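You operate a simulated robot arm through the tools that you are given. There is no shell and no other tool.

The job below is to be done with a simulated robot arm. You get a single attempt, and the scene is never put back.

TASK
Put the thick teal ring in the grey collar and screw the cover on.
Fine: both thumb screws end tight. The other things stay put.

The check looks at the end state, three seconds after you hand in, the way a careful person would. Anything else that was tipped, shoved, dropped, spilled or broken makes it a failure. Lids that push on must go on centred and level and be pressed home; caps that screw on are set level and turned clockwise until they are tight.

THE ROBOT
A 7-joint arm with a two-finger parallel gripper, fixed in place. Base frame: the origin is at the foot of the arm, x ahead of it, y to its left, z up; the work surface is at about z = 0.85. Units: m, degrees, N and s.
With the tool pointing down near the work surface it reaches from about 0.42 to 0.9 m from the base axis. Its first joint turns from -143.0 to 143.0 degrees. Payload 3 kg.
The TCP is the grasp point between the finger pads, 0.03 m short of the fingertips. In the tool frame z runs along the fingers and y along their closing line. Largest opening 0.094 m; finger width 0.028, thickness 0.01; the body of the gripper, 0.05 by 0.096 m, starts 0.055 m behind the TCP.
Orientation is that of the tool frame in the base frame, as a unit quaternion [w, x, y, z]. With the fingers straight down and closing along the base's y, the tool's x points along the base's -x, its y along +y and its z along -z.

THE INTERFACE
- The arm moves only by the tool send_rows. Its argument "rows" is a list that holds one entry, the list of rows, each a list of 7 numbers: the shift along the tool's x, y, z in units of 250 mm (1.0 is 250 mm), then the turn, a rotation vector about the tool's x, y, z in units of 180 degrees (1.0 is 180 degrees), then the finger opening in m, from 0 to 0.094. In form: [[[x, y, z, wx, wy, wz, claw], ...]]. A call has 1 to 20 rows; each row is the pose to reach, as a shift and turn from the pose commanded when the call began, along the tool's axes at that moment. A call with a number of a shift or a turn outside -1 to 1 is refused whole. A row lasts 0.2 s, in which the tool goes at most 0.05 m and 8.6 degrees; a call with a longer step from one row to the next is refused whole, and so is a gripper value outside its range. Where a pose cannot be reached the arm comes as near as it can. A force on the tool above 90 N (or 10 N above the force at the start of the call, whichever is more), or a blocked arm, ends the call early, and 0.2 s more pass. The fingers move at their own pace (about 0.072 m/s each) and stop on an object; they squeeze with about 39 N. The grip force told is the motor's: it shows also when the fingers shut on nothing. Time passes only in rows, and 0.2 s behind the last, so rows that repeat a pose let the fingers close. The reply holds the time, the measured pose of the TCP, the force on the tool along the base axes, the opening and the grip force, in the units named above and with some noise, with the torque about the TCP (base axes, N m) and any sound that the robot's microphone picked up.
- Cameras (640 x 400 px; columns grow to the right, rows downward): "scene" is fixed at [0.057, -0.6545, 1.4274]; the picture's right is [0.54, -0.84, 0.00], its down [-0.31, -0.20, -0.93] and it looks along [0.78, 0.50, -0.37] (base axes); focal length 320 px, centre (320, 200). "wrist" rides on the gripper at [0.076, 0.014, -0.103] in the tool frame; the picture's right is [-0.18, 0.98, 0.00], its down [-0.75, -0.14, -0.64] and it looks along [-0.63, -0.12, 0.77] (tool axes); focal length 243 px, centre (320, 200). There is no depth. A picture from a camera that has moved, and an enlarged one, comes with that camera's place and axes in the base frame and with its lens. The place of the scene camera against the robot may be out by one fixed shift of up to 0.018 m in any direction.
- capture(camera): a new picture of that camera. No time passes.
- close_up(camera, box): a new picture of the part [left, top, right, bottom] of that camera's present view, enlarged. No time passes.
- hand_in(): hands the job in; it is judged then, once.

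Nothing tells you positions but the pictures and the camera data. Unless the task says otherwise, let go and move clear before handing in.

The tools are called after "Request:" as name(argument=value, ...) on one line, values as JSON. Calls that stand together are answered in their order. send_rows: Moves the arm, as the interface text tells. Its arguments: {"type":"object","properties":{"rows":{"type":"array","items":{"type":"array","items":{"type":"array","items":{"type":"number"}}}}},"required":["rows"]} The other tools are called the same way: capture (camera) takes a picture; close_up (camera, box) takes an enlarged picture of a part of a camera's view; hand_in () hands the job in.

At the start:

```text
time: 0.0
position: [0.6396, -0.1467, 1.1395]
orientation: [0.001, 0.001, 1.0, 0.0]
contact_force: [-0.7, 0.0, -0.7]
moment: [0.0, 0.05, 0.07]
width: 0.094
grip_force: 0.0
```

scene: 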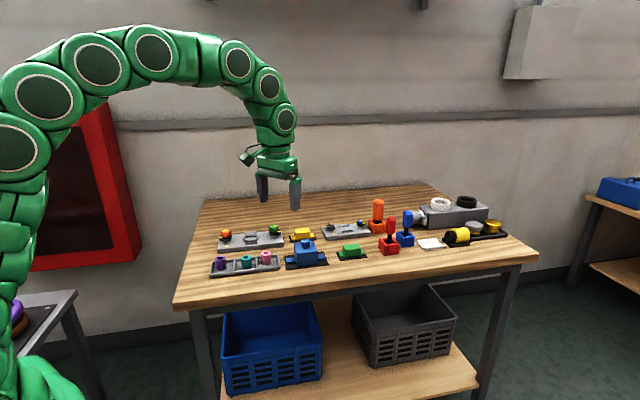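
wrist: 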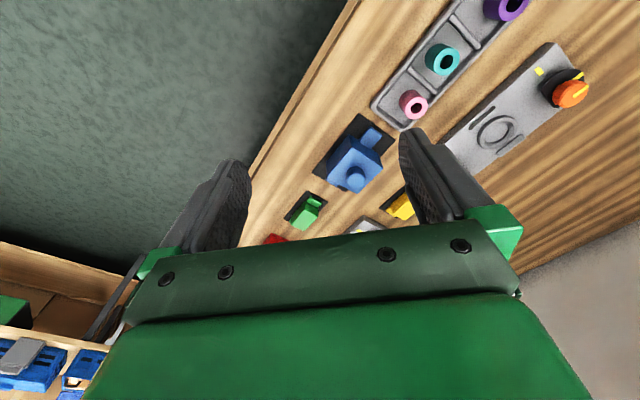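

I see a table with several trays and fixtures; a tray at front left holds purple, teal and pink rings. I'll look closer before moving.

Request:
close_up(camera="scene", box=[200, 210, 300, 280])

Request:
close_up(camera="scene", box=[280, 190, 400, 270])

Request:
close_up(camera="scene", box=[380, 180, 520, 260])

Request:
close_up(camera="wrist", box=[350, 0, 610, 170])

```text
5.71 times, centred on (250, 245) of scene
camera zoom: at [0.057, -0.6545, 1.4274], right [0.54, -0.84, 0.0], down [-0.31, -0.2, -0.93], along [0.78, 0.5, -0.37], focal length 1826 px, centre (720, -57)
```

zoom: 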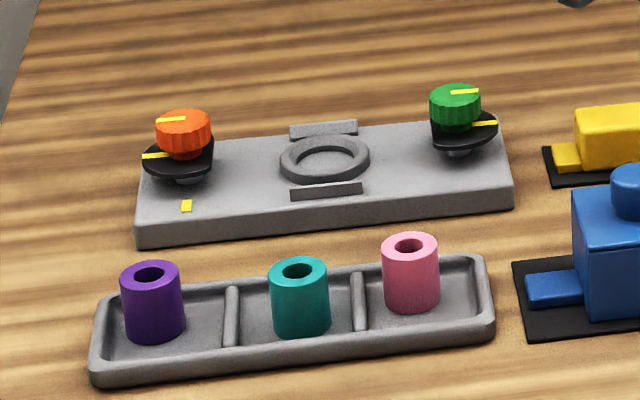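

```text
5.00 times, centred on (340, 230) of scene
camera zoom: at [0.057, -0.6545, 1.4274], right [0.54, -0.84, 0.0], down [-0.31, -0.2, -0.93], along [0.78, 0.5, -0.37], focal length 1598 px, centre (220, 50)
```

zoom: 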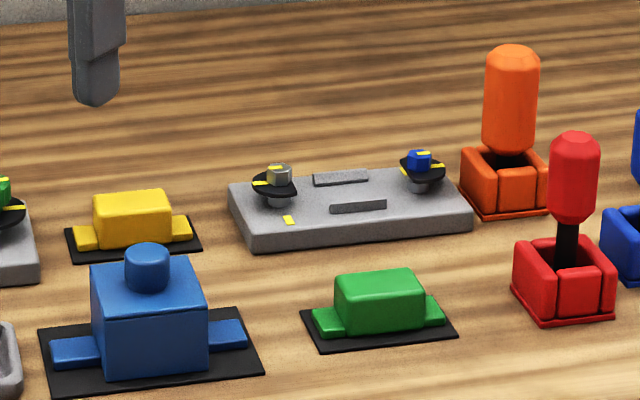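

```text
4.57 times, centred on (450, 220) of scene
camera zoom: at [0.057, -0.6545, 1.4274], right [0.54, -0.84, 0.0], down [-0.31, -0.2, -0.93], along [0.78, 0.5, -0.37], focal length 1461 px, centre (-274, 109)
```

zoom: 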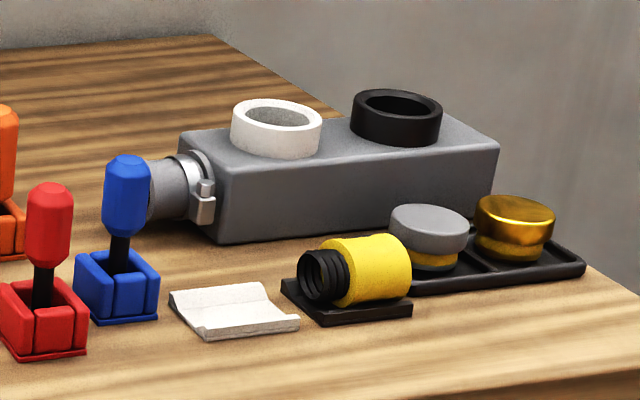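

```text
2.35 times, centred on (480, 85) of wrist
camera zoom: at [0.563, -0.1319, 1.2425], right [0.18, 0.98, 0.0], down [0.75, -0.14, 0.64], along [0.63, -0.12, -0.77], focal length 571 px, centre (-56, 471)
```

zoom: 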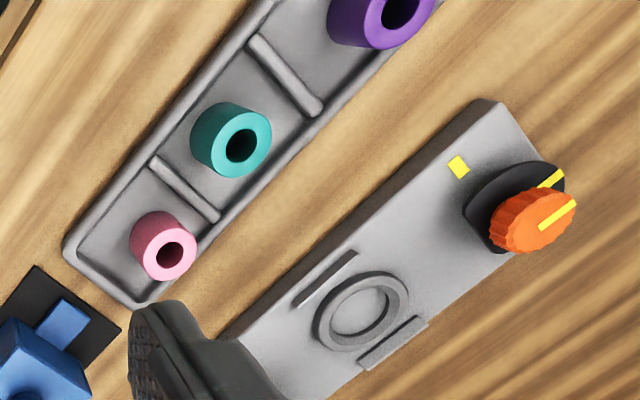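

I see two grey fixtures with thumb screws, a tray of three tubes, and yellow, blue and green blocks. I'll enlarge other regions to find the cover and the right collar.

Request:
close_up(camera="scene", box=[0, 260, 120, 340])

Request:
close_up(camera="wrist", box=[240, 90, 440, 240])

Request:
close_up(camera="wrist", box=[0, 240, 150, 400])

Request:
close_up(camera="scene", box=[560, 150, 640, 220])

Request:
close_up(camera="scene", box=[280, 230, 380, 275])

```text
5.00 times, centred on (60, 300) of scene
camera zoom: at [0.057, -0.6545, 1.4274], right [0.54, -0.84, 0.0], down [-0.31, -0.2, -0.93], along [0.78, 0.5, -0.37], focal length 1598 px, centre (1620, -300)
```

zoom: 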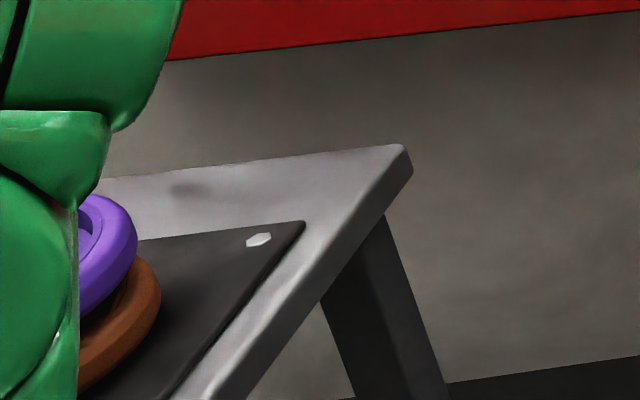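

```text
2.67 times, centred on (340, 165) of wrist
camera zoom: at [0.563, -0.1319, 1.2425], right [0.18, 0.98, 0.0], down [0.75, -0.14, 0.64], along [0.63, -0.12, -0.77], focal length 647 px, centre (267, 293)
```

zoom: 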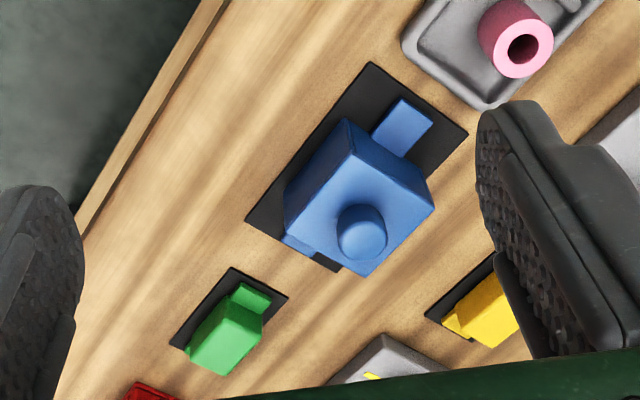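

```text
2.50 times, centred on (75, 320) of wrist
camera zoom: at [0.563, -0.1319, 1.2425], right [0.18, 0.98, 0.0], down [0.75, -0.14, 0.64], along [0.63, -0.12, -0.77], focal length 606 px, centre (932, -100)
```

zoom: 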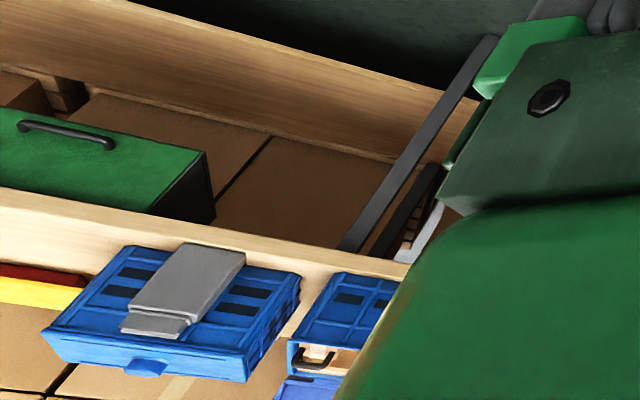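

```text
5.71 times, centred on (600, 185) of scene
camera zoom: at [0.057, -0.6545, 1.4274], right [0.54, -0.84, 0.0], down [-0.31, -0.2, -0.93], along [0.78, 0.5, -0.37], focal length 1826 px, centre (-1280, 286)
```

zoom: 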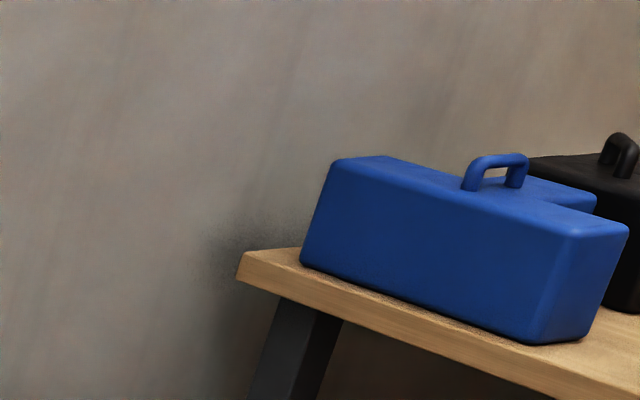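

```text
6.40 times, centred on (330, 252) of scene
camera zoom: at [0.057, -0.6545, 1.4274], right [0.54, -0.84, 0.0], down [-0.31, -0.2, -0.93], along [0.78, 0.5, -0.37], focal length 2046 px, centre (256, -136)
```

zoom: 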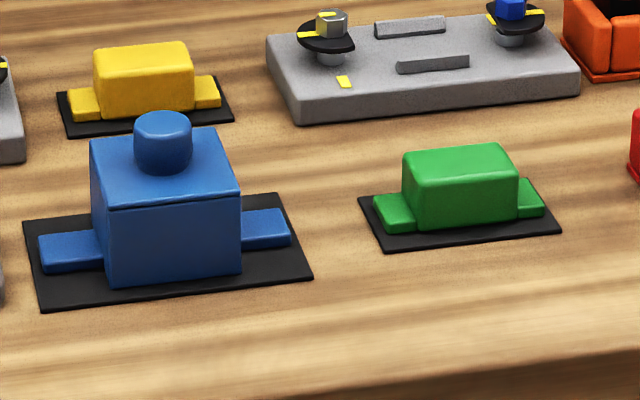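

The blue block with the knob and two side tabs looks like the cover, and the plate with the round collar and the orange and green screws looks like its fixture, at about (0.773, 0.10). I'll move the wrist camera over it, staying high.

Request:
send_rows(rows=[[[0, 0.18, 0, 0, 0, 0, 0.094], [0, 0.36, 0, 0, 0, 0, 0.094], [0, 0.54, 0, 0, 0, 0, 0.094], [0, 0.72, 0, 0, 0, 0, 0.094], [0, 0.9, 0, 0, 0, 0, 0.094], [0, 0.9, 0, 0, 0, 0, 0.094]]])

Request:
capture(camera="wrist")

```text
time: 1.4
position: [0.6383, 0.0784, 1.1389]
orientation: [0.0, 0.0, 1.0, 0.0]
contact_force: [0.1, 0.5, -0.2]
moment: [-0.03, -0.02, 0.06]
width: 0.0942
grip_force: 0.0
```

```text
taken
camera wrist: at [0.562, 0.0927, 1.2422], right [0.18, 0.98, 0.0], down [0.75, -0.14, 0.64], along [0.63, -0.12, -0.77], focal length 243 px, centre (320, 200)
```

wrist: 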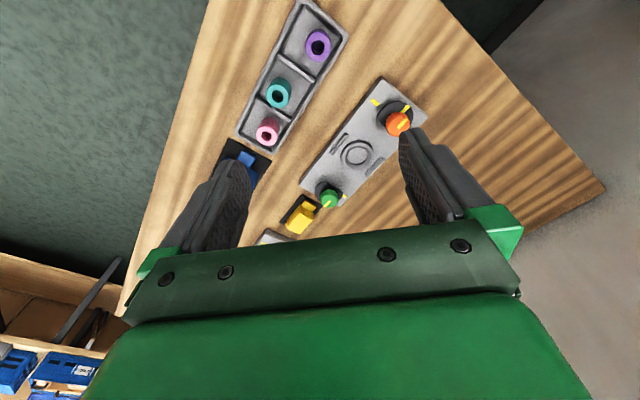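

Request:
close_up(camera="wrist", box=[290, 60, 450, 220])

Request:
close_up(camera="wrist", box=[230, 0, 350, 160])

```text
2.50 times, centred on (370, 140) of wrist
camera zoom: at [0.562, 0.0927, 1.2422], right [0.18, 0.98, 0.0], down [0.75, -0.14, 0.64], along [0.63, -0.12, -0.77], focal length 606 px, centre (195, 350)
```

zoom: 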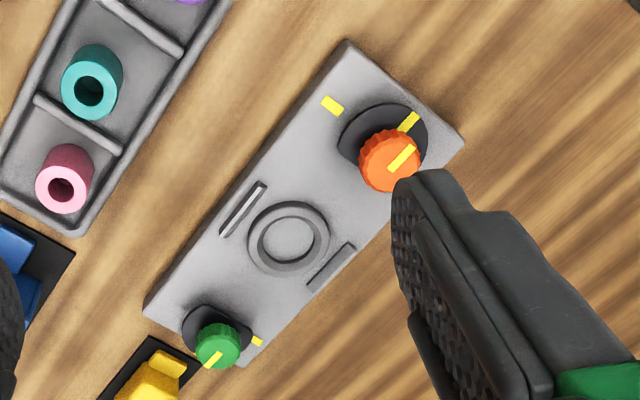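

```text
2.50 times, centred on (290, 80) of wrist
camera zoom: at [0.562, 0.0927, 1.2422], right [0.18, 0.98, 0.0], down [0.75, -0.14, 0.64], along [0.63, -0.12, -0.77], focal length 606 px, centre (395, 500)
```

zoom: 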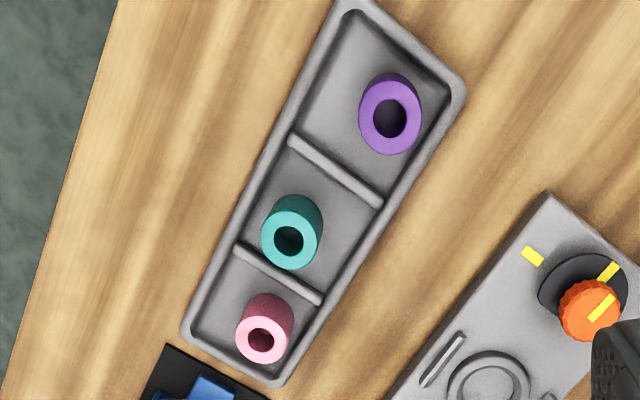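

The collar plate lies between an orange and a green screw, each carrying a black D-shaped clamp under the knob. I'll get closer views of the clamps from a lower pose.

Request:
send_rows(rows=[[[-0.1, 0.05, 0.12, 0, 0, 0, 0.094], [-0.2, 0.1, 0.24, 0, 0, 0, 0.094], [-0.28, 0.16, 0.36, 0, 0, 0, 0.094], [-0.28, 0.16, 0.36, 0, 0, 0, 0.094]]])

Request:
capture(camera="wrist")

Request:
close_up(camera="wrist", box=[250, 0, 450, 160])

```text
time: 2.4
position: [0.7088, 0.1183, 1.0476]
orientation: [0.0, 0.0, 1.0, 0.001]
contact_force: [-1.1, -0.2, -0.9]
moment: [-0.01, 0.0, 0.01]
width: 0.094
grip_force: 0.0
```

```text
taken
camera wrist: at [0.6323, 0.1327, 1.151], right [0.18, 0.98, 0.0], down [0.75, -0.14, 0.64], along [0.63, -0.12, -0.77], focal length 243 px, centre (320, 200)
```

wrist: 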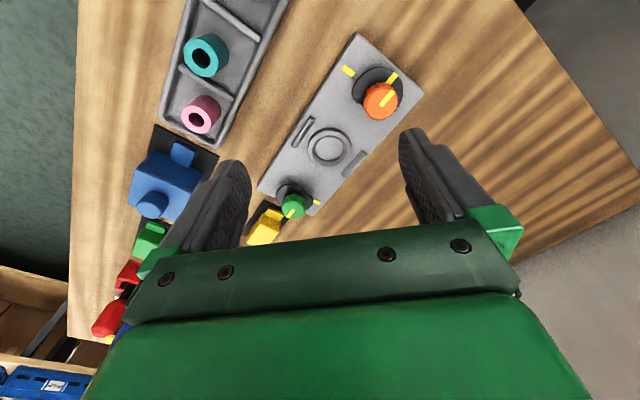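

```text
2.50 times, centred on (350, 80) of wrist
camera zoom: at [0.6323, 0.1327, 1.151], right [0.18, 0.98, 0.0], down [0.75, -0.14, 0.64], along [0.63, -0.12, -0.77], focal length 606 px, centre (245, 500)
```

zoom: 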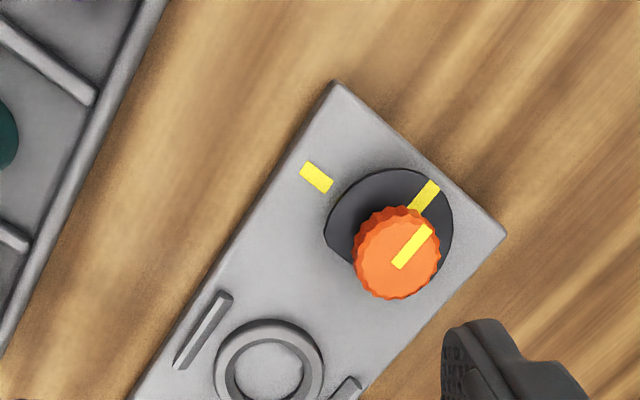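

The fixture is rotated roughly 45–50° in the base frame, with the collar near (0.777, 0.117) and the orange knob near (0.725, 0.178). Next I'll shift to see the green screw.

Request:
send_rows(rows=[[[-0.14, -0.04, 0.0, 0, 0, 0, 0.094], [-0.28, -0.08, 0.0, 0, 0, 0, 0.094], [-0.28, -0.08, 0.0, 0, 0, 0, 0.094]]])

Request:
capture(camera="wrist")

Request:
close_up(camera="wrist", box=[250, 20, 450, 180])

Request:
close_up(camera="wrist", box=[120, 20, 320, 180])

```text
time: 3.2
position: [0.779, 0.0978, 1.0477]
orientation: [0.0, 0.0, 1.0, 0.0]
contact_force: [0.6, -0.4, 0.0]
moment: [0.0, -0.03, 0.0]
width: 0.0939
grip_force: 0.1
```

```text
taken
camera wrist: at [0.7027, 0.1129, 1.151], right [0.18, 0.98, 0.0], down [0.75, -0.14, 0.64], along [0.63, -0.12, -0.77], focal length 243 px, centre (320, 200)
```

wrist: 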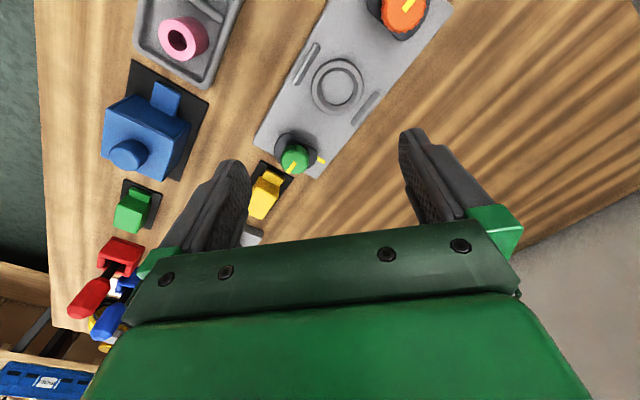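

```text
2.50 times, centred on (350, 100) of wrist
camera zoom: at [0.7027, 0.1129, 1.151], right [0.18, 0.98, 0.0], down [0.75, -0.14, 0.64], along [0.63, -0.12, -0.77], focal length 606 px, centre (245, 450)
```

zoom: 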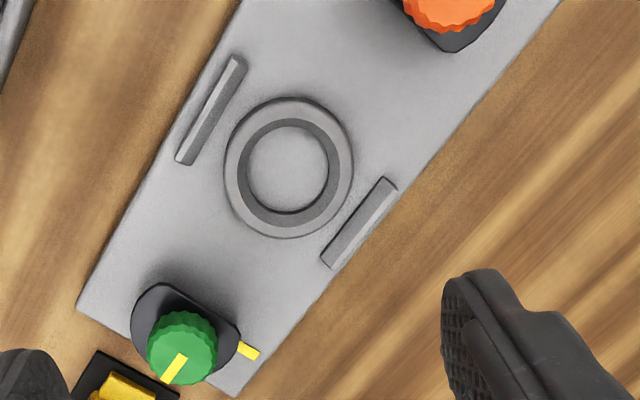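

```text
2.50 times, centred on (220, 100) of wrist
camera zoom: at [0.7027, 0.1129, 1.151], right [0.18, 0.98, 0.0], down [0.75, -0.14, 0.64], along [0.63, -0.12, -0.77], focal length 606 px, centre (570, 450)
```

zoom: 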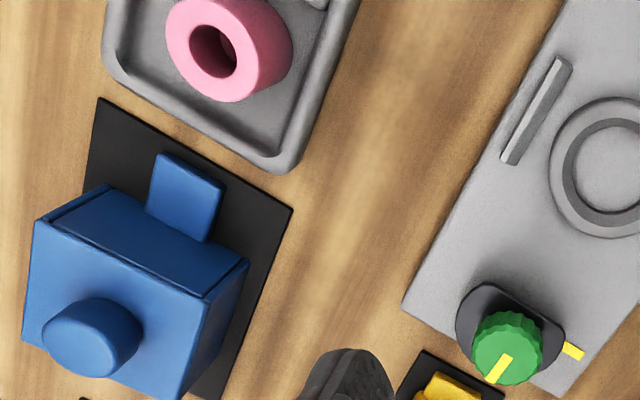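

The collar centre comes out at (0.778, 0.118) with the fixture axis near -45°, and the teal ring top is at about (0.656, 0.0155, 0.889). The cover knob is near (0.795, -0.116), so I'll look at the cover from above.

Request:
send_rows(rows=[[[0.02, -0.18, 0.0, 0, 0, 0, 0.094], [0.04, -0.36, 0.0, 0, 0, 0, 0.094], [0.06, -0.54, 0.0, 0, 0, 0, 0.094], [0.09, -0.72, 0.0, 0, 0, 0, 0.094], [0.09, -0.9, 0.0, 0, 0, 0, 0.094], [0.09, -0.9, 0.0, 0, 0, 0, 0.094]]])

Request:
capture(camera="wrist")

Request:
close_up(camera="wrist", box=[230, 0, 430, 160])

```text
time: 4.6
position: [0.7583, -0.1258, 1.0488]
orientation: [0.0, -0.001, 1.0, 0.0]
contact_force: [0.3, 0.7, -0.8]
moment: [0.03, -0.03, 0.0]
width: 0.0942
grip_force: 0.2
```

```text
taken
camera wrist: at [0.6815, -0.1112, 1.1517], right [0.18, 0.98, 0.0], down [0.75, -0.14, 0.64], along [0.63, -0.12, -0.77], focal length 243 px, centre (320, 200)
```

wrist: 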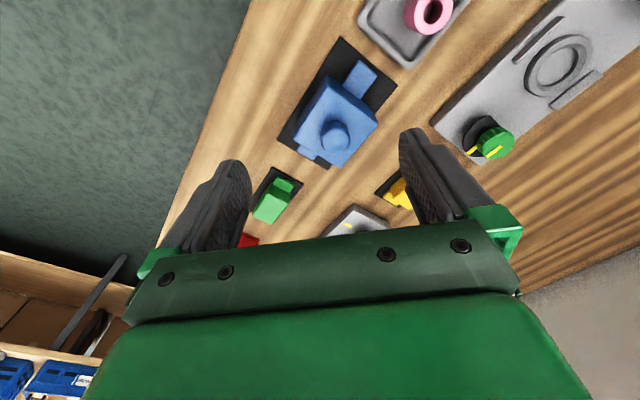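

```text
2.50 times, centred on (330, 80) of wrist
camera zoom: at [0.6815, -0.1112, 1.1517], right [0.18, 0.98, 0.0], down [0.75, -0.14, 0.64], along [0.63, -0.12, -0.77], focal length 606 px, centre (295, 500)
```

zoom: 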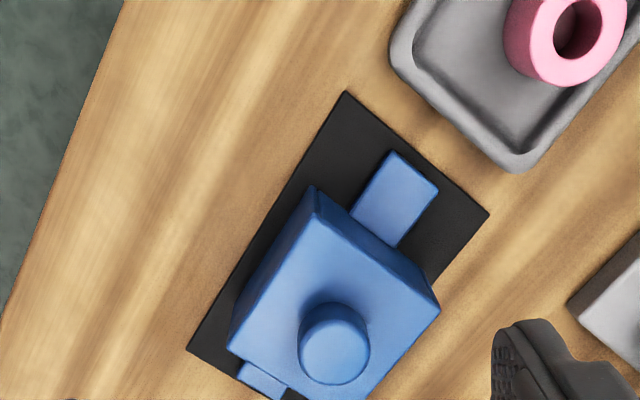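

The cover sits at about (0.796, -0.116) with its tabs along roughly -44.5°, the same as the fixture. Now I'll view the ring tray from above.

Request:
send_rows(rows=[[[0.12, 0.13, 0.0, 0, 0, 0, 0.094], [0.24, 0.26, 0.0, 0, 0, 0, 0.094], [0.36, 0.39, 0.0, 0, 0, 0, 0.094], [0.48, 0.52, 0.0, 0, 0, 0, 0.094], [0.48, 0.52, 0.0, 0, 0, 0, 0.094]]])

Request:
capture(camera="wrist")

Request:
close_up(camera="wrist", box=[230, 20, 430, 180])

```text
time: 5.8
position: [0.6364, 0.0036, 1.0493]
orientation: [0.001, -0.001, 1.0, 0.0]
contact_force: [-0.1, -0.6, -1.3]
moment: [-0.05, 0.0, -0.03]
width: 0.0939
grip_force: 0.0
```

```text
taken
camera wrist: at [0.5598, 0.0183, 1.1518], right [0.18, 0.98, 0.0], down [0.75, -0.14, 0.64], along [0.63, -0.12, -0.77], focal length 243 px, centre (320, 200)
```

wrist: 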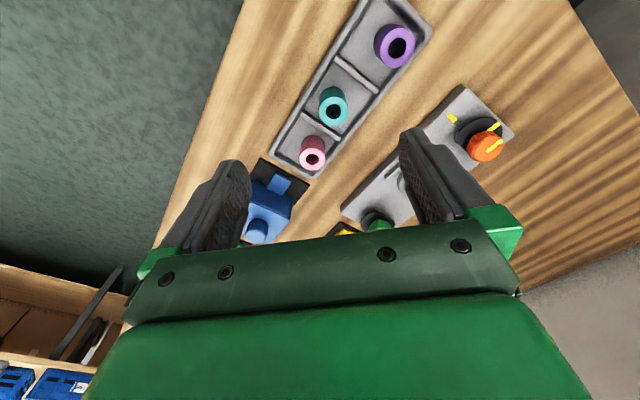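

```text
2.50 times, centred on (330, 100) of wrist
camera zoom: at [0.5598, 0.0183, 1.1518], right [0.18, 0.98, 0.0], down [0.75, -0.14, 0.64], along [0.63, -0.12, -0.77], focal length 606 px, centre (295, 450)
```

zoom: 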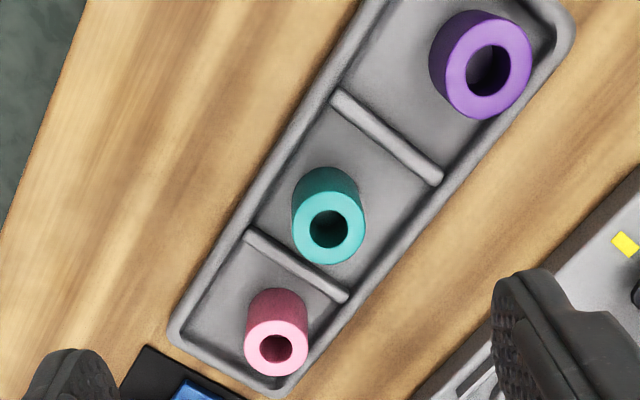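

The teal ring is 32 mm across and about 34 mm tall, at (0.6565, 0.0154). I'll turn the tool so the fingers close across the tray, stop above the ring, and check.

Request:
send_rows(rows=[[[-0.02, 0.01, 0.05, 0, 0, 0.041, 0.085], [-0.04, 0.02, 0.1, 0, 0, 0.082, 0.075], [-0.06, 0.03, 0.15, 0, 0, 0.123, 0.07], [-0.08, 0.047, 0.2, 0, 0, 0.164, 0.066], [-0.08, 0.047, 0.28, 0, 0, 0.205, 0.066], [-0.08, 0.047, 0.36, 0, 0, 0.247, 0.066], [-0.08, 0.047, 0.36, 0, 0, 0.247, 0.066]]])

Request:
capture(camera="wrist")

Request:
close_up(camera="scene", box=[200, 180, 320, 280])

```text
time: 7.4
position: [0.6567, 0.0161, 0.9599]
orientation: [0.0, 0.378, 0.926, 0.0]
contact_force: [-0.6, 1.4, 0.4]
moment: [-0.01, -0.01, -0.03]
width: 0.066
grip_force: 0.0
```

```text
taken
camera wrist: at [0.6115, 0.0802, 1.0624], right [0.82, 0.57, 0.0], down [0.44, -0.63, 0.64], along [0.37, -0.53, -0.77], focal length 243 px, centre (320, 200)
```

wrist: 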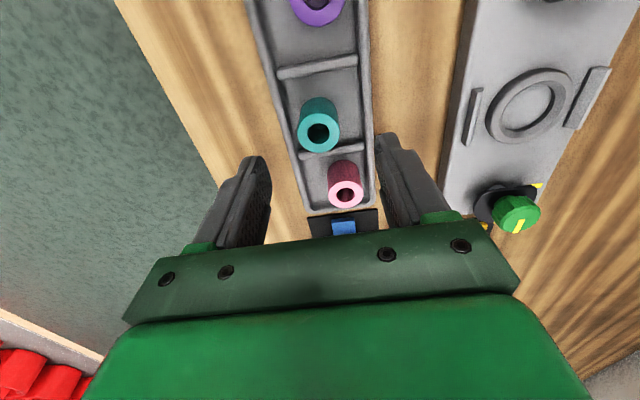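

```text
4.00 times, centred on (260, 230) of scene
camera zoom: at [0.057, -0.6545, 1.4274], right [0.54, -0.84, 0.0], down [-0.31, -0.2, -0.93], along [0.78, 0.5, -0.37], focal length 1278 px, centre (560, 80)
```

zoom: 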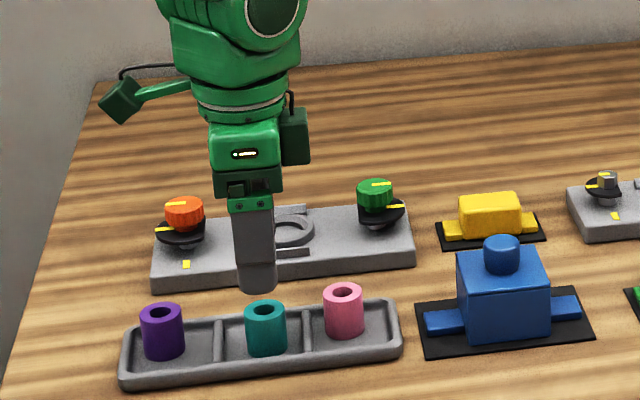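

The ring sits right under the TCP in this view, at (0.6555, 0.016). I'll descend to z of about 0.900 and close.

Request:
send_rows(rows=[[[0, 0, 0.1, 0, 0, 0, 0.066], [0, 0, 0.18, 0, 0, 0, 0.066], [0, 0, 0.239, 0, 0, 0, 0.066], [0, 0, 0.239, 0, 0, 0, 0.066]]])

Request:
capture(camera="wrist")

Request:
close_up(camera="scene", box=[200, 200, 300, 280])

```text
time: 8.4
position: [0.6572, 0.0168, 0.899]
orientation: [0.0, 0.378, 0.926, 0.001]
contact_force: [-0.4, 0.2, -0.8]
moment: [0.0, 0.03, -0.02]
width: 0.0658
grip_force: 0.1
```

```text
taken
camera wrist: at [0.6119, 0.0801, 1.002], right [0.82, 0.57, 0.0], down [0.44, -0.63, 0.64], along [0.37, -0.53, -0.77], focal length 243 px, centre (320, 200)
```

wrist: 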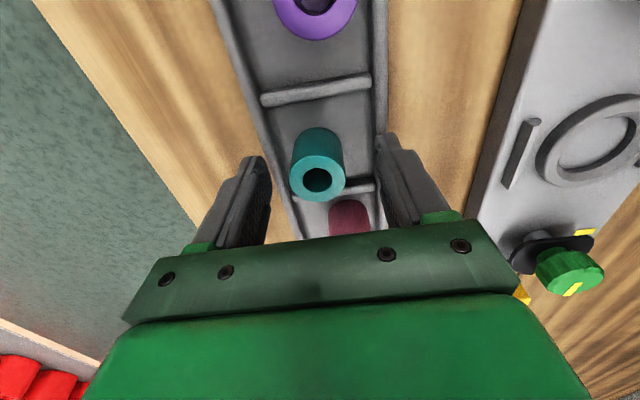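

```text
5.00 times, centred on (250, 240) of scene
camera zoom: at [0.057, -0.6545, 1.4274], right [0.54, -0.84, 0.0], down [-0.31, -0.2, -0.93], along [0.78, 0.5, -0.37], focal length 1598 px, centre (670, 0)
```

zoom: 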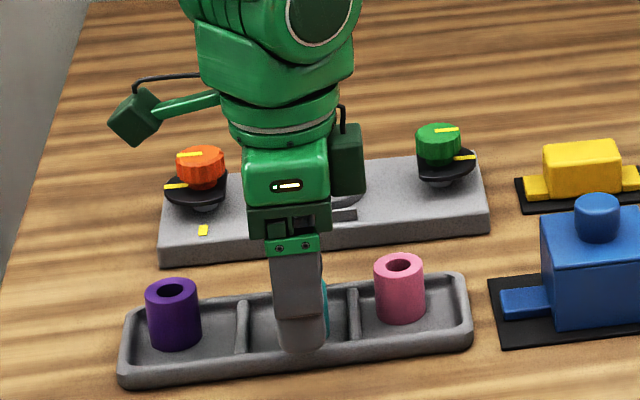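

The ring is between the fingers with the tips clear of the tray. Now I close and lift slightly.

Request:
send_rows(rows=[[[0, 0, 0, 0, 0, 0, 0.045], [0, 0, 0, 0, 0, 0, 0.02], [0, 0, 0, 0, 0, 0, 0.02], [0, 0, 0, 0, 0, 0, 0.02]]])

Request:
send_rows(rows=[[[0, 0, -0.05, 0, 0, 0, 0.02], [0, 0, -0.15, 0, 0, 0, 0.02], [0, 0, -0.28, 0, 0, 0, 0.02], [0, 0, -0.28, 0, 0, 0, 0.02]]])

Request:
capture(camera="wrist")

Request:
close_up(camera="scene", box=[200, 180, 300, 280])

```text
time: 9.4
position: [0.6561, 0.0165, 0.8987]
orientation: [0.0, 0.377, 0.926, 0.0]
contact_force: [0.5, -1.4, 2.8]
moment: [-0.1, 0.0, 0.01]
width: 0.0302
grip_force: 38.7
```

```text
time: 10.4
position: [0.656, 0.0165, 0.9701]
orientation: [0.0, 0.378, 0.926, 0.001]
contact_force: [0.4, 0.0, -1.0]
moment: [0.03, 0.0, 0.0]
width: 0.0304
grip_force: 38.7
```

```text
taken
camera wrist: at [0.6111, 0.0796, 1.0731], right [0.82, 0.57, 0.0], down [0.44, -0.63, 0.64], along [0.37, -0.53, -0.77], focal length 243 px, centre (320, 200)
```

wrist: 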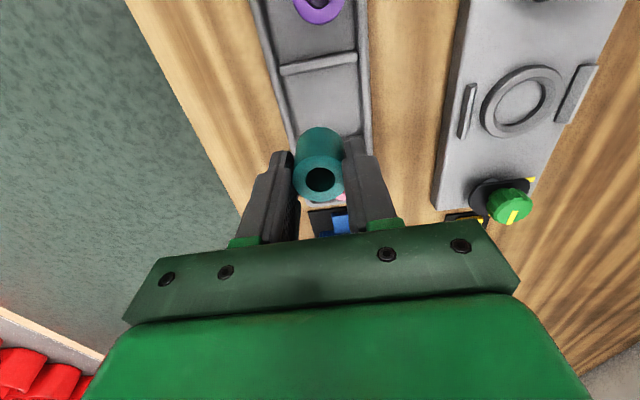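

```text
4.00 times, centred on (250, 230) of scene
camera zoom: at [0.057, -0.6545, 1.4274], right [0.54, -0.84, 0.0], down [-0.31, -0.2, -0.93], along [0.78, 0.5, -0.37], focal length 1278 px, centre (600, 80)
```

zoom: 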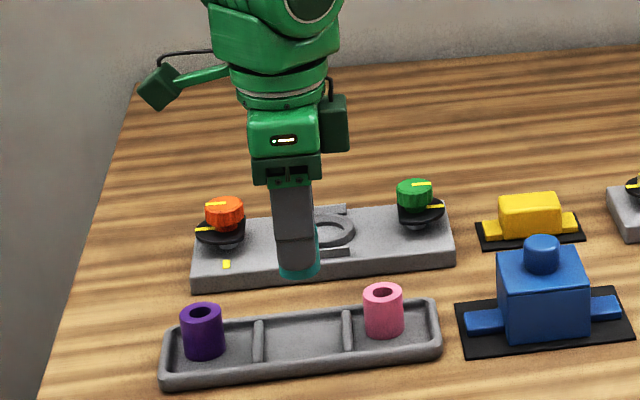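

The ring is held at 30 mm width and is clear of the tray. I'll zoom in on the collar from here before moving over it.

Request:
close_up(camera="wrist", box=[440, 50, 610, 160])

Request:
close_up(camera="wrist", box=[270, 110, 370, 220])

```text
3.64 times, centred on (525, 105) of wrist
camera zoom: at [0.6111, 0.0796, 1.0731], right [0.82, 0.57, 0.0], down [0.44, -0.63, 0.64], along [0.37, -0.53, -0.77], focal length 882 px, centre (-426, 546)
```

zoom: 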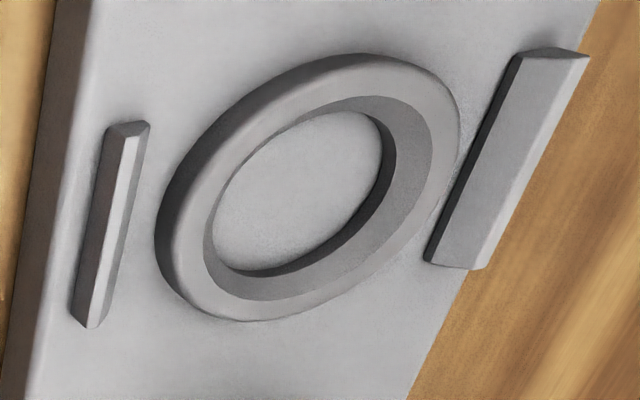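

```text
3.64 times, centred on (320, 165) of wrist
camera zoom: at [0.6111, 0.0796, 1.0731], right [0.82, 0.57, 0.0], down [0.44, -0.63, 0.64], along [0.37, -0.53, -0.77], focal length 882 px, centre (320, 327)
```

zoom: 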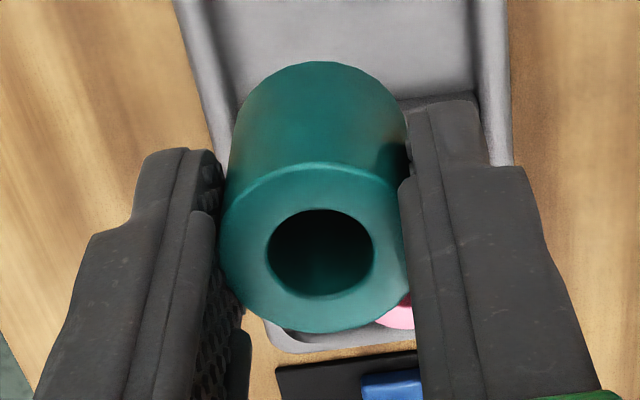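

The collar's bore has a chamfered lead-in, centred near (0.7775, 0.119). I'm carrying the ring over it at a safe height.

Request:
send_rows(rows=[[[-0.012, 0.127, 0, 0, 0, 0, 0.02], [-0.024, 0.254, 0, 0, 0, 0, 0.02], [-0.036, 0.381, 0, 0, 0, 0, 0.02], [-0.048, 0.507, 0, 0, 0, 0, 0.02], [-0.06, 0.633, 0, 0, 0, 0, 0.02], [-0.06, 0.633, 0, 0, 0, 0, 0.02], [-0.06, 0.633, 0, 0, 0, 0, 0.02]]])

Request:
capture(camera="wrist")

Request:
close_up(camera="wrist", box=[240, 80, 400, 220])

Request:
close_up(camera="scene", box=[210, 180, 310, 260])

```text
time: 12.0
position: [0.7788, 0.1201, 0.9705]
orientation: [0.0, 0.378, 0.926, 0.0]
contact_force: [-1.0, 0.0, -1.3]
moment: [0.0, 0.03, -0.01]
width: 0.0302
grip_force: 38.6
```

```text
taken
camera wrist: at [0.7339, 0.1837, 1.0722], right [0.82, 0.57, 0.0], down [0.44, -0.63, 0.64], along [0.37, -0.53, -0.77], focal length 243 px, centre (320, 200)
```

wrist: 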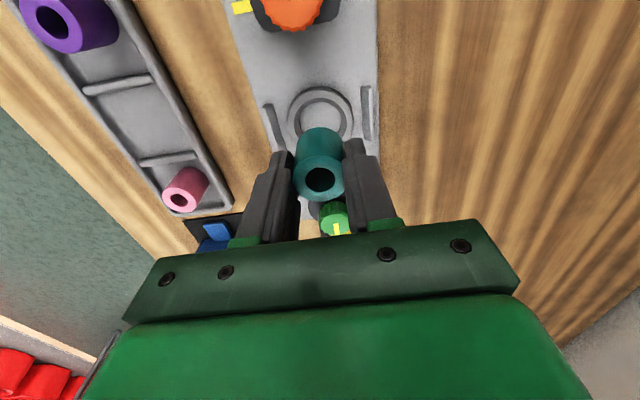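

```text
2.86 times, centred on (320, 150) of wrist
camera zoom: at [0.7339, 0.1837, 1.0722], right [0.82, 0.57, 0.0], down [0.44, -0.63, 0.64], along [0.37, -0.53, -0.77], focal length 693 px, centre (320, 343)
```

zoom: 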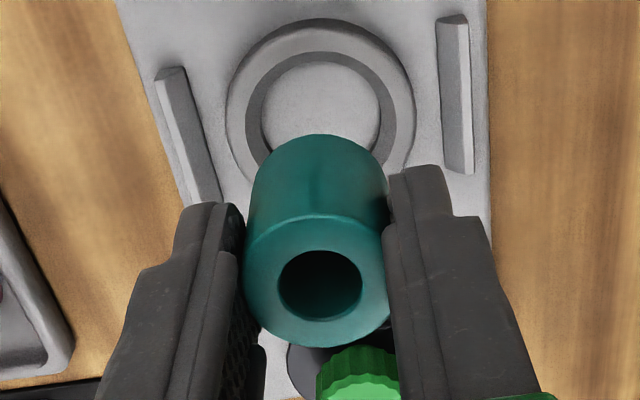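

```text
5.00 times, centred on (260, 220) of scene
camera zoom: at [0.057, -0.6545, 1.4274], right [0.54, -0.84, 0.0], down [-0.31, -0.2, -0.93], along [0.78, 0.5, -0.37], focal length 1598 px, centre (620, 100)
```

zoom: 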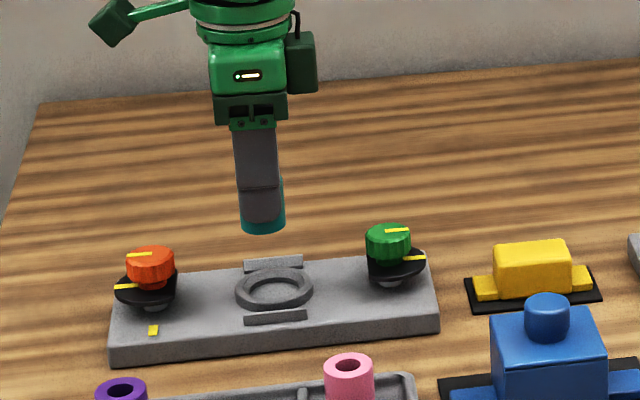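

The ring is centred over the collar to about 1 mm. I'll descend to just above the rim.

Request:
send_rows(rows=[[[-0.005, 0.001, 0.06, 0, 0, 0, 0.02], [-0.005, 0.001, 0.12, 0, 0, 0, 0.02], [-0.005, 0.001, 0.17, 0, 0, 0, 0.02], [-0.005, 0.001, 0.17, 0, 0, 0, 0.02]]])

Request:
close_up(camera="wrist", box=[240, 80, 400, 220])

Request:
close_up(camera="scene", box=[220, 200, 290, 260])

```text
time: 13.0
position: [0.781, 0.1173, 0.9275]
orientation: [-0.001, 0.378, 0.926, 0.0]
contact_force: [-0.1, -0.5, -1.2]
moment: [-0.02, 0.04, -0.03]
width: 0.0302
grip_force: 38.2
```

```text
2.86 times, centred on (320, 150) of wrist
camera zoom: at [0.7351, 0.1821, 1.0304], right [0.82, 0.57, 0.0], down [0.44, -0.63, 0.64], along [0.37, -0.53, -0.77], focal length 693 px, centre (320, 343)
```

zoom: 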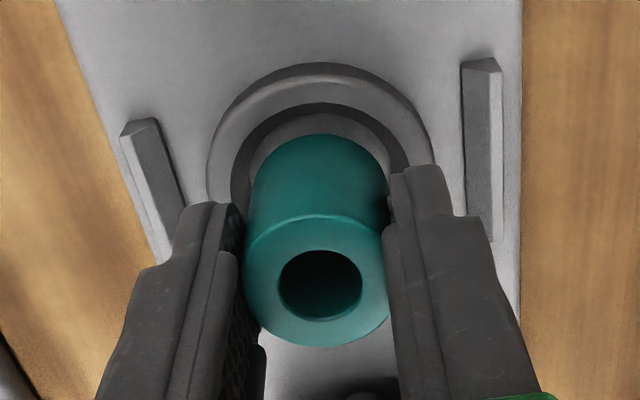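

```text
6.67 times, centred on (255, 230) of scene
camera zoom: at [0.057, -0.6545, 1.4274], right [0.54, -0.84, 0.0], down [-0.31, -0.2, -0.93], along [0.78, 0.5, -0.37], focal length 2131 px, centre (753, 0)
```

zoom: 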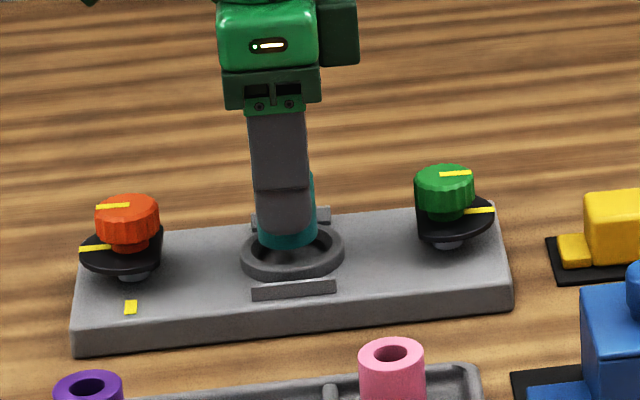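

The ring is just above the collar. I'll zoom further in both views to check the centring before inserting.

Request:
close_up(camera="scene", box=[242, 220, 266, 236])

Request:
close_up(camera="wrist", box=[280, 90, 360, 150])

```text
16.00 times, centred on (254, 228) of scene
camera zoom: at [0.057, -0.6545, 1.4274], right [0.54, -0.84, 0.0], down [-0.31, -0.2, -0.93], along [0.78, 0.5, -0.37], focal length 5114 px, centre (1376, -248)
```

zoom: 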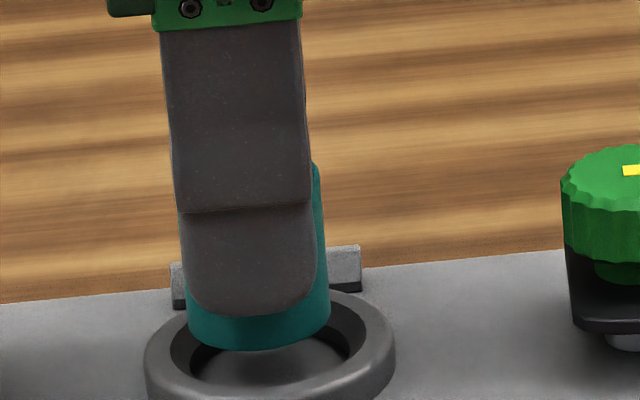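

```text
6.67 times, centred on (320, 120) of wrist
camera zoom: at [0.7351, 0.1821, 1.0304], right [0.82, 0.57, 0.0], down [0.44, -0.63, 0.64], along [0.37, -0.53, -0.77], focal length 1618 px, centre (320, 733)
```

zoom: 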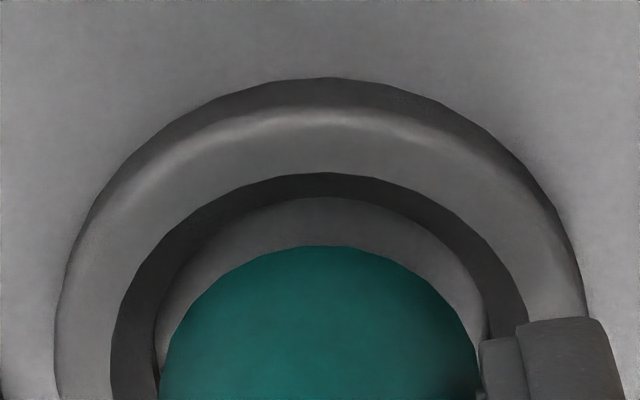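

Both views agree that the collar centre is about 1.7 mm further along the fixture axis. I'll correct that and lower the ring into the bore.

Request:
send_rows(rows=[[[-0.007, 0, 0.0, 0, 0, 0, 0.02], [-0.007, 0, 0.02, 0, 0, 0, 0.02], [-0.007, 0, 0.04, 0, 0, 0, 0.02], [-0.007, 0, 0.06, 0, 0, 0, 0.02], [-0.007, 0, 0.06, 0, 0, 0, 0.02]]])

Request:
close_up(camera="scene", box=[242, 220, 266, 236])

Request:
close_up(camera="wrist", box=[240, 80, 400, 220])

```text
time: 14.2
position: [0.7799, 0.1163, 0.9126]
orientation: [0.001, 0.378, 0.926, 0.0]
contact_force: [-2.7, -1.8, 17.2]
moment: [-0.06, 0.21, 0.04]
width: 0.03
grip_force: 38.2
```

```text
16.00 times, centred on (254, 228) of scene
camera zoom: at [0.057, -0.6545, 1.4274], right [0.54, -0.84, 0.0], down [-0.31, -0.2, -0.93], along [0.78, 0.5, -0.37], focal length 5114 px, centre (1376, -248)
```

zoom: 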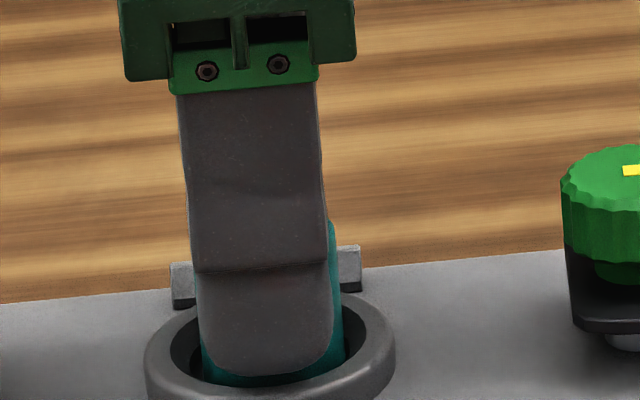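

```text
2.86 times, centred on (320, 150) of wrist
camera zoom: at [0.7357, 0.1797, 1.0157], right [0.82, 0.57, 0.0], down [0.44, -0.63, 0.64], along [0.37, -0.53, -0.77], focal length 693 px, centre (320, 343)
```

zoom: 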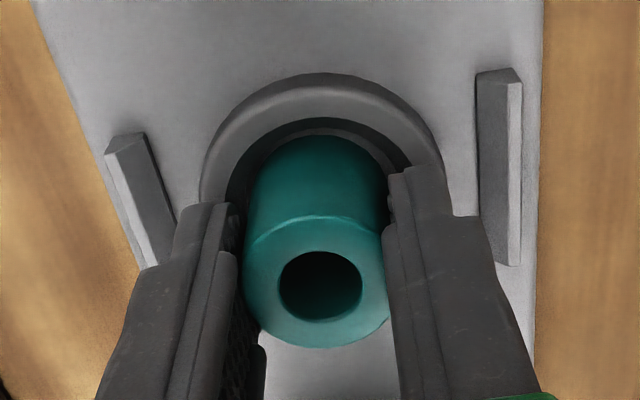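

The arm now feels 17 N upward, with z = 0.9126. I'll look closer to see whether the ring is on the floor of the bore or on the chamfer.

Request:
close_up(camera="wrist", box=[280, 90, 360, 150])

Request:
close_up(camera="scene", box=[245, 228, 263, 240])

```text
6.67 times, centred on (320, 120) of wrist
camera zoom: at [0.7357, 0.1797, 1.0157], right [0.82, 0.57, 0.0], down [0.44, -0.63, 0.64], along [0.37, -0.53, -0.77], focal length 1618 px, centre (320, 733)
```

zoom: 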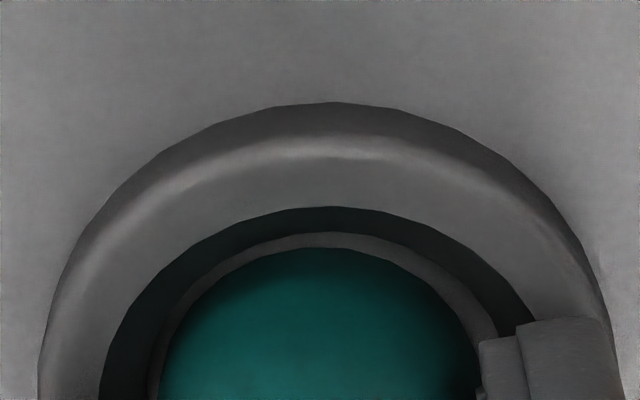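

```text
16.00 times, centred on (254, 234) of scene
camera zoom: at [0.057, -0.6545, 1.4274], right [0.54, -0.84, 0.0], down [-0.31, -0.2, -0.93], along [0.78, 0.5, -0.37], focal length 5114 px, centre (1376, -344)
```

zoom: 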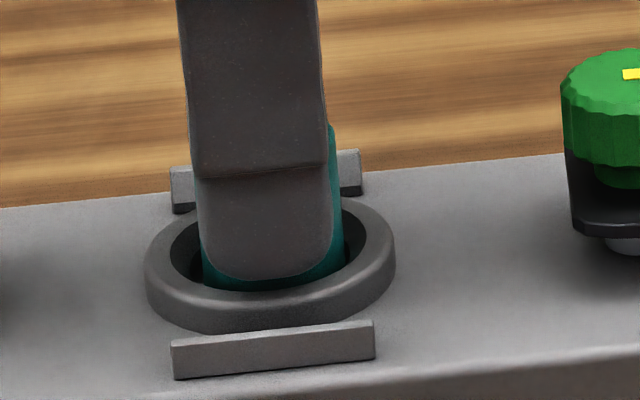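

The ring is evenly surrounded by the bore wall and bottomed out. I'll open the fingers gently and rise straight up.

Request:
send_rows(rows=[[[0, 0, -0.002, 0, 0, 0, 0.035], [0, 0, -0.002, 0, 0, 0, 0.05], [0, 0, -0.002, 0, 0, 0, 0.056], [0, 0, -0.002, 0, 0, 0, 0.056]]])

Request:
send_rows(rows=[[[0, 0, -0.04, 0, 0, 0, 0.056], [0, 0, -0.12, 0, 0, 0, 0.056], [0, 0, -0.25, 0, 0, 0, 0.056], [0, 0, -0.4, 0, 0, 0, 0.056], [0, 0, -0.5, 0, 0, 0, 0.056], [0, 0, -0.5, 0, 0, 0, 0.056]]])

Request:
capture(camera="wrist")

Request:
close_up(camera="scene", box=[242, 222, 266, 238])

```text
time: 15.2
position: [0.7806, 0.1155, 0.9138]
orientation: [0.0, 0.378, 0.926, 0.001]
contact_force: [0.1, 0.2, 0.4]
moment: [0.0, -0.03, 0.0]
width: 0.056
grip_force: 0.1
```

```text
time: 16.6
position: [0.7814, 0.1177, 1.0371]
orientation: [0.0, 0.377, 0.926, -0.001]
contact_force: [-0.4, 0.1, 0.3]
moment: [-0.01, -0.02, 0.02]
width: 0.0559
grip_force: 0.2
```

```text
taken
camera wrist: at [0.7358, 0.1808, 1.1407], right [0.82, 0.57, 0.0], down [0.44, -0.63, 0.64], along [0.37, -0.53, -0.77], focal length 243 px, centre (320, 200)
```

wrist: 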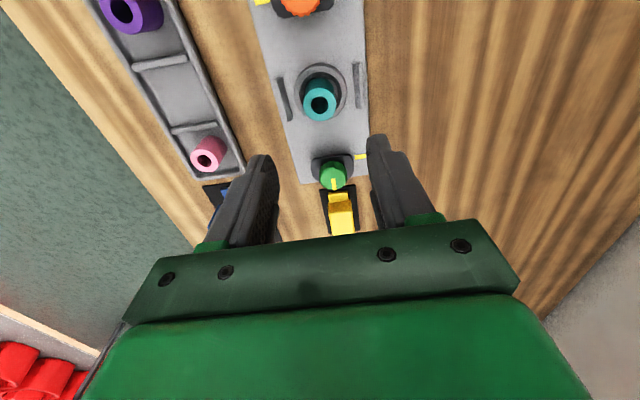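

```text
16.00 times, centred on (254, 230) of scene
camera zoom: at [0.057, -0.6545, 1.4274], right [0.54, -0.84, 0.0], down [-0.31, -0.2, -0.93], along [0.78, 0.5, -0.37], focal length 5114 px, centre (1376, -280)
```

zoom: 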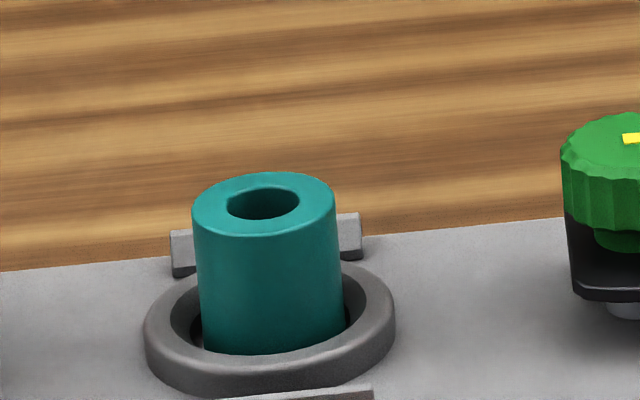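

The ring stands upright in the collar. I'll zoom in to confirm that it's seated.

Request:
close_up(camera="wrist", box=[270, 50, 370, 130])

Request:
close_up(camera="wrist", box=[300, 130, 400, 210])

```text
5.00 times, centred on (320, 90) of wrist
camera zoom: at [0.7358, 0.1808, 1.1407], right [0.82, 0.57, 0.0], down [0.44, -0.63, 0.64], along [0.37, -0.53, -0.77], focal length 1213 px, centre (320, 750)
```

zoom: 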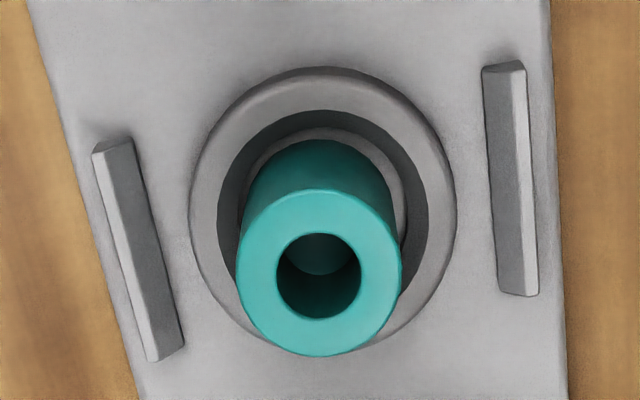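

```text
5.00 times, centred on (350, 170) of wrist
camera zoom: at [0.7358, 0.1808, 1.1407], right [0.82, 0.57, 0.0], down [0.44, -0.63, 0.64], along [0.37, -0.53, -0.77], focal length 1213 px, centre (170, 350)
```

zoom: 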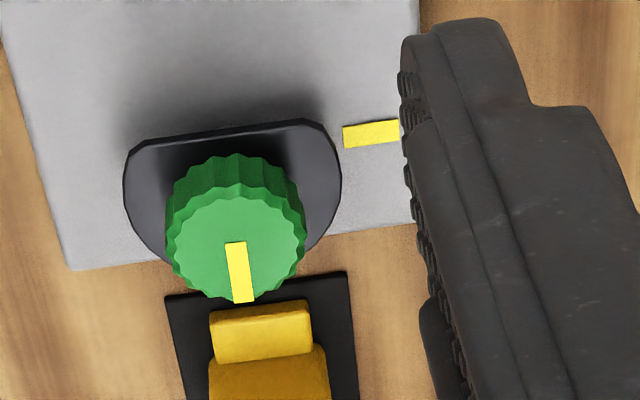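

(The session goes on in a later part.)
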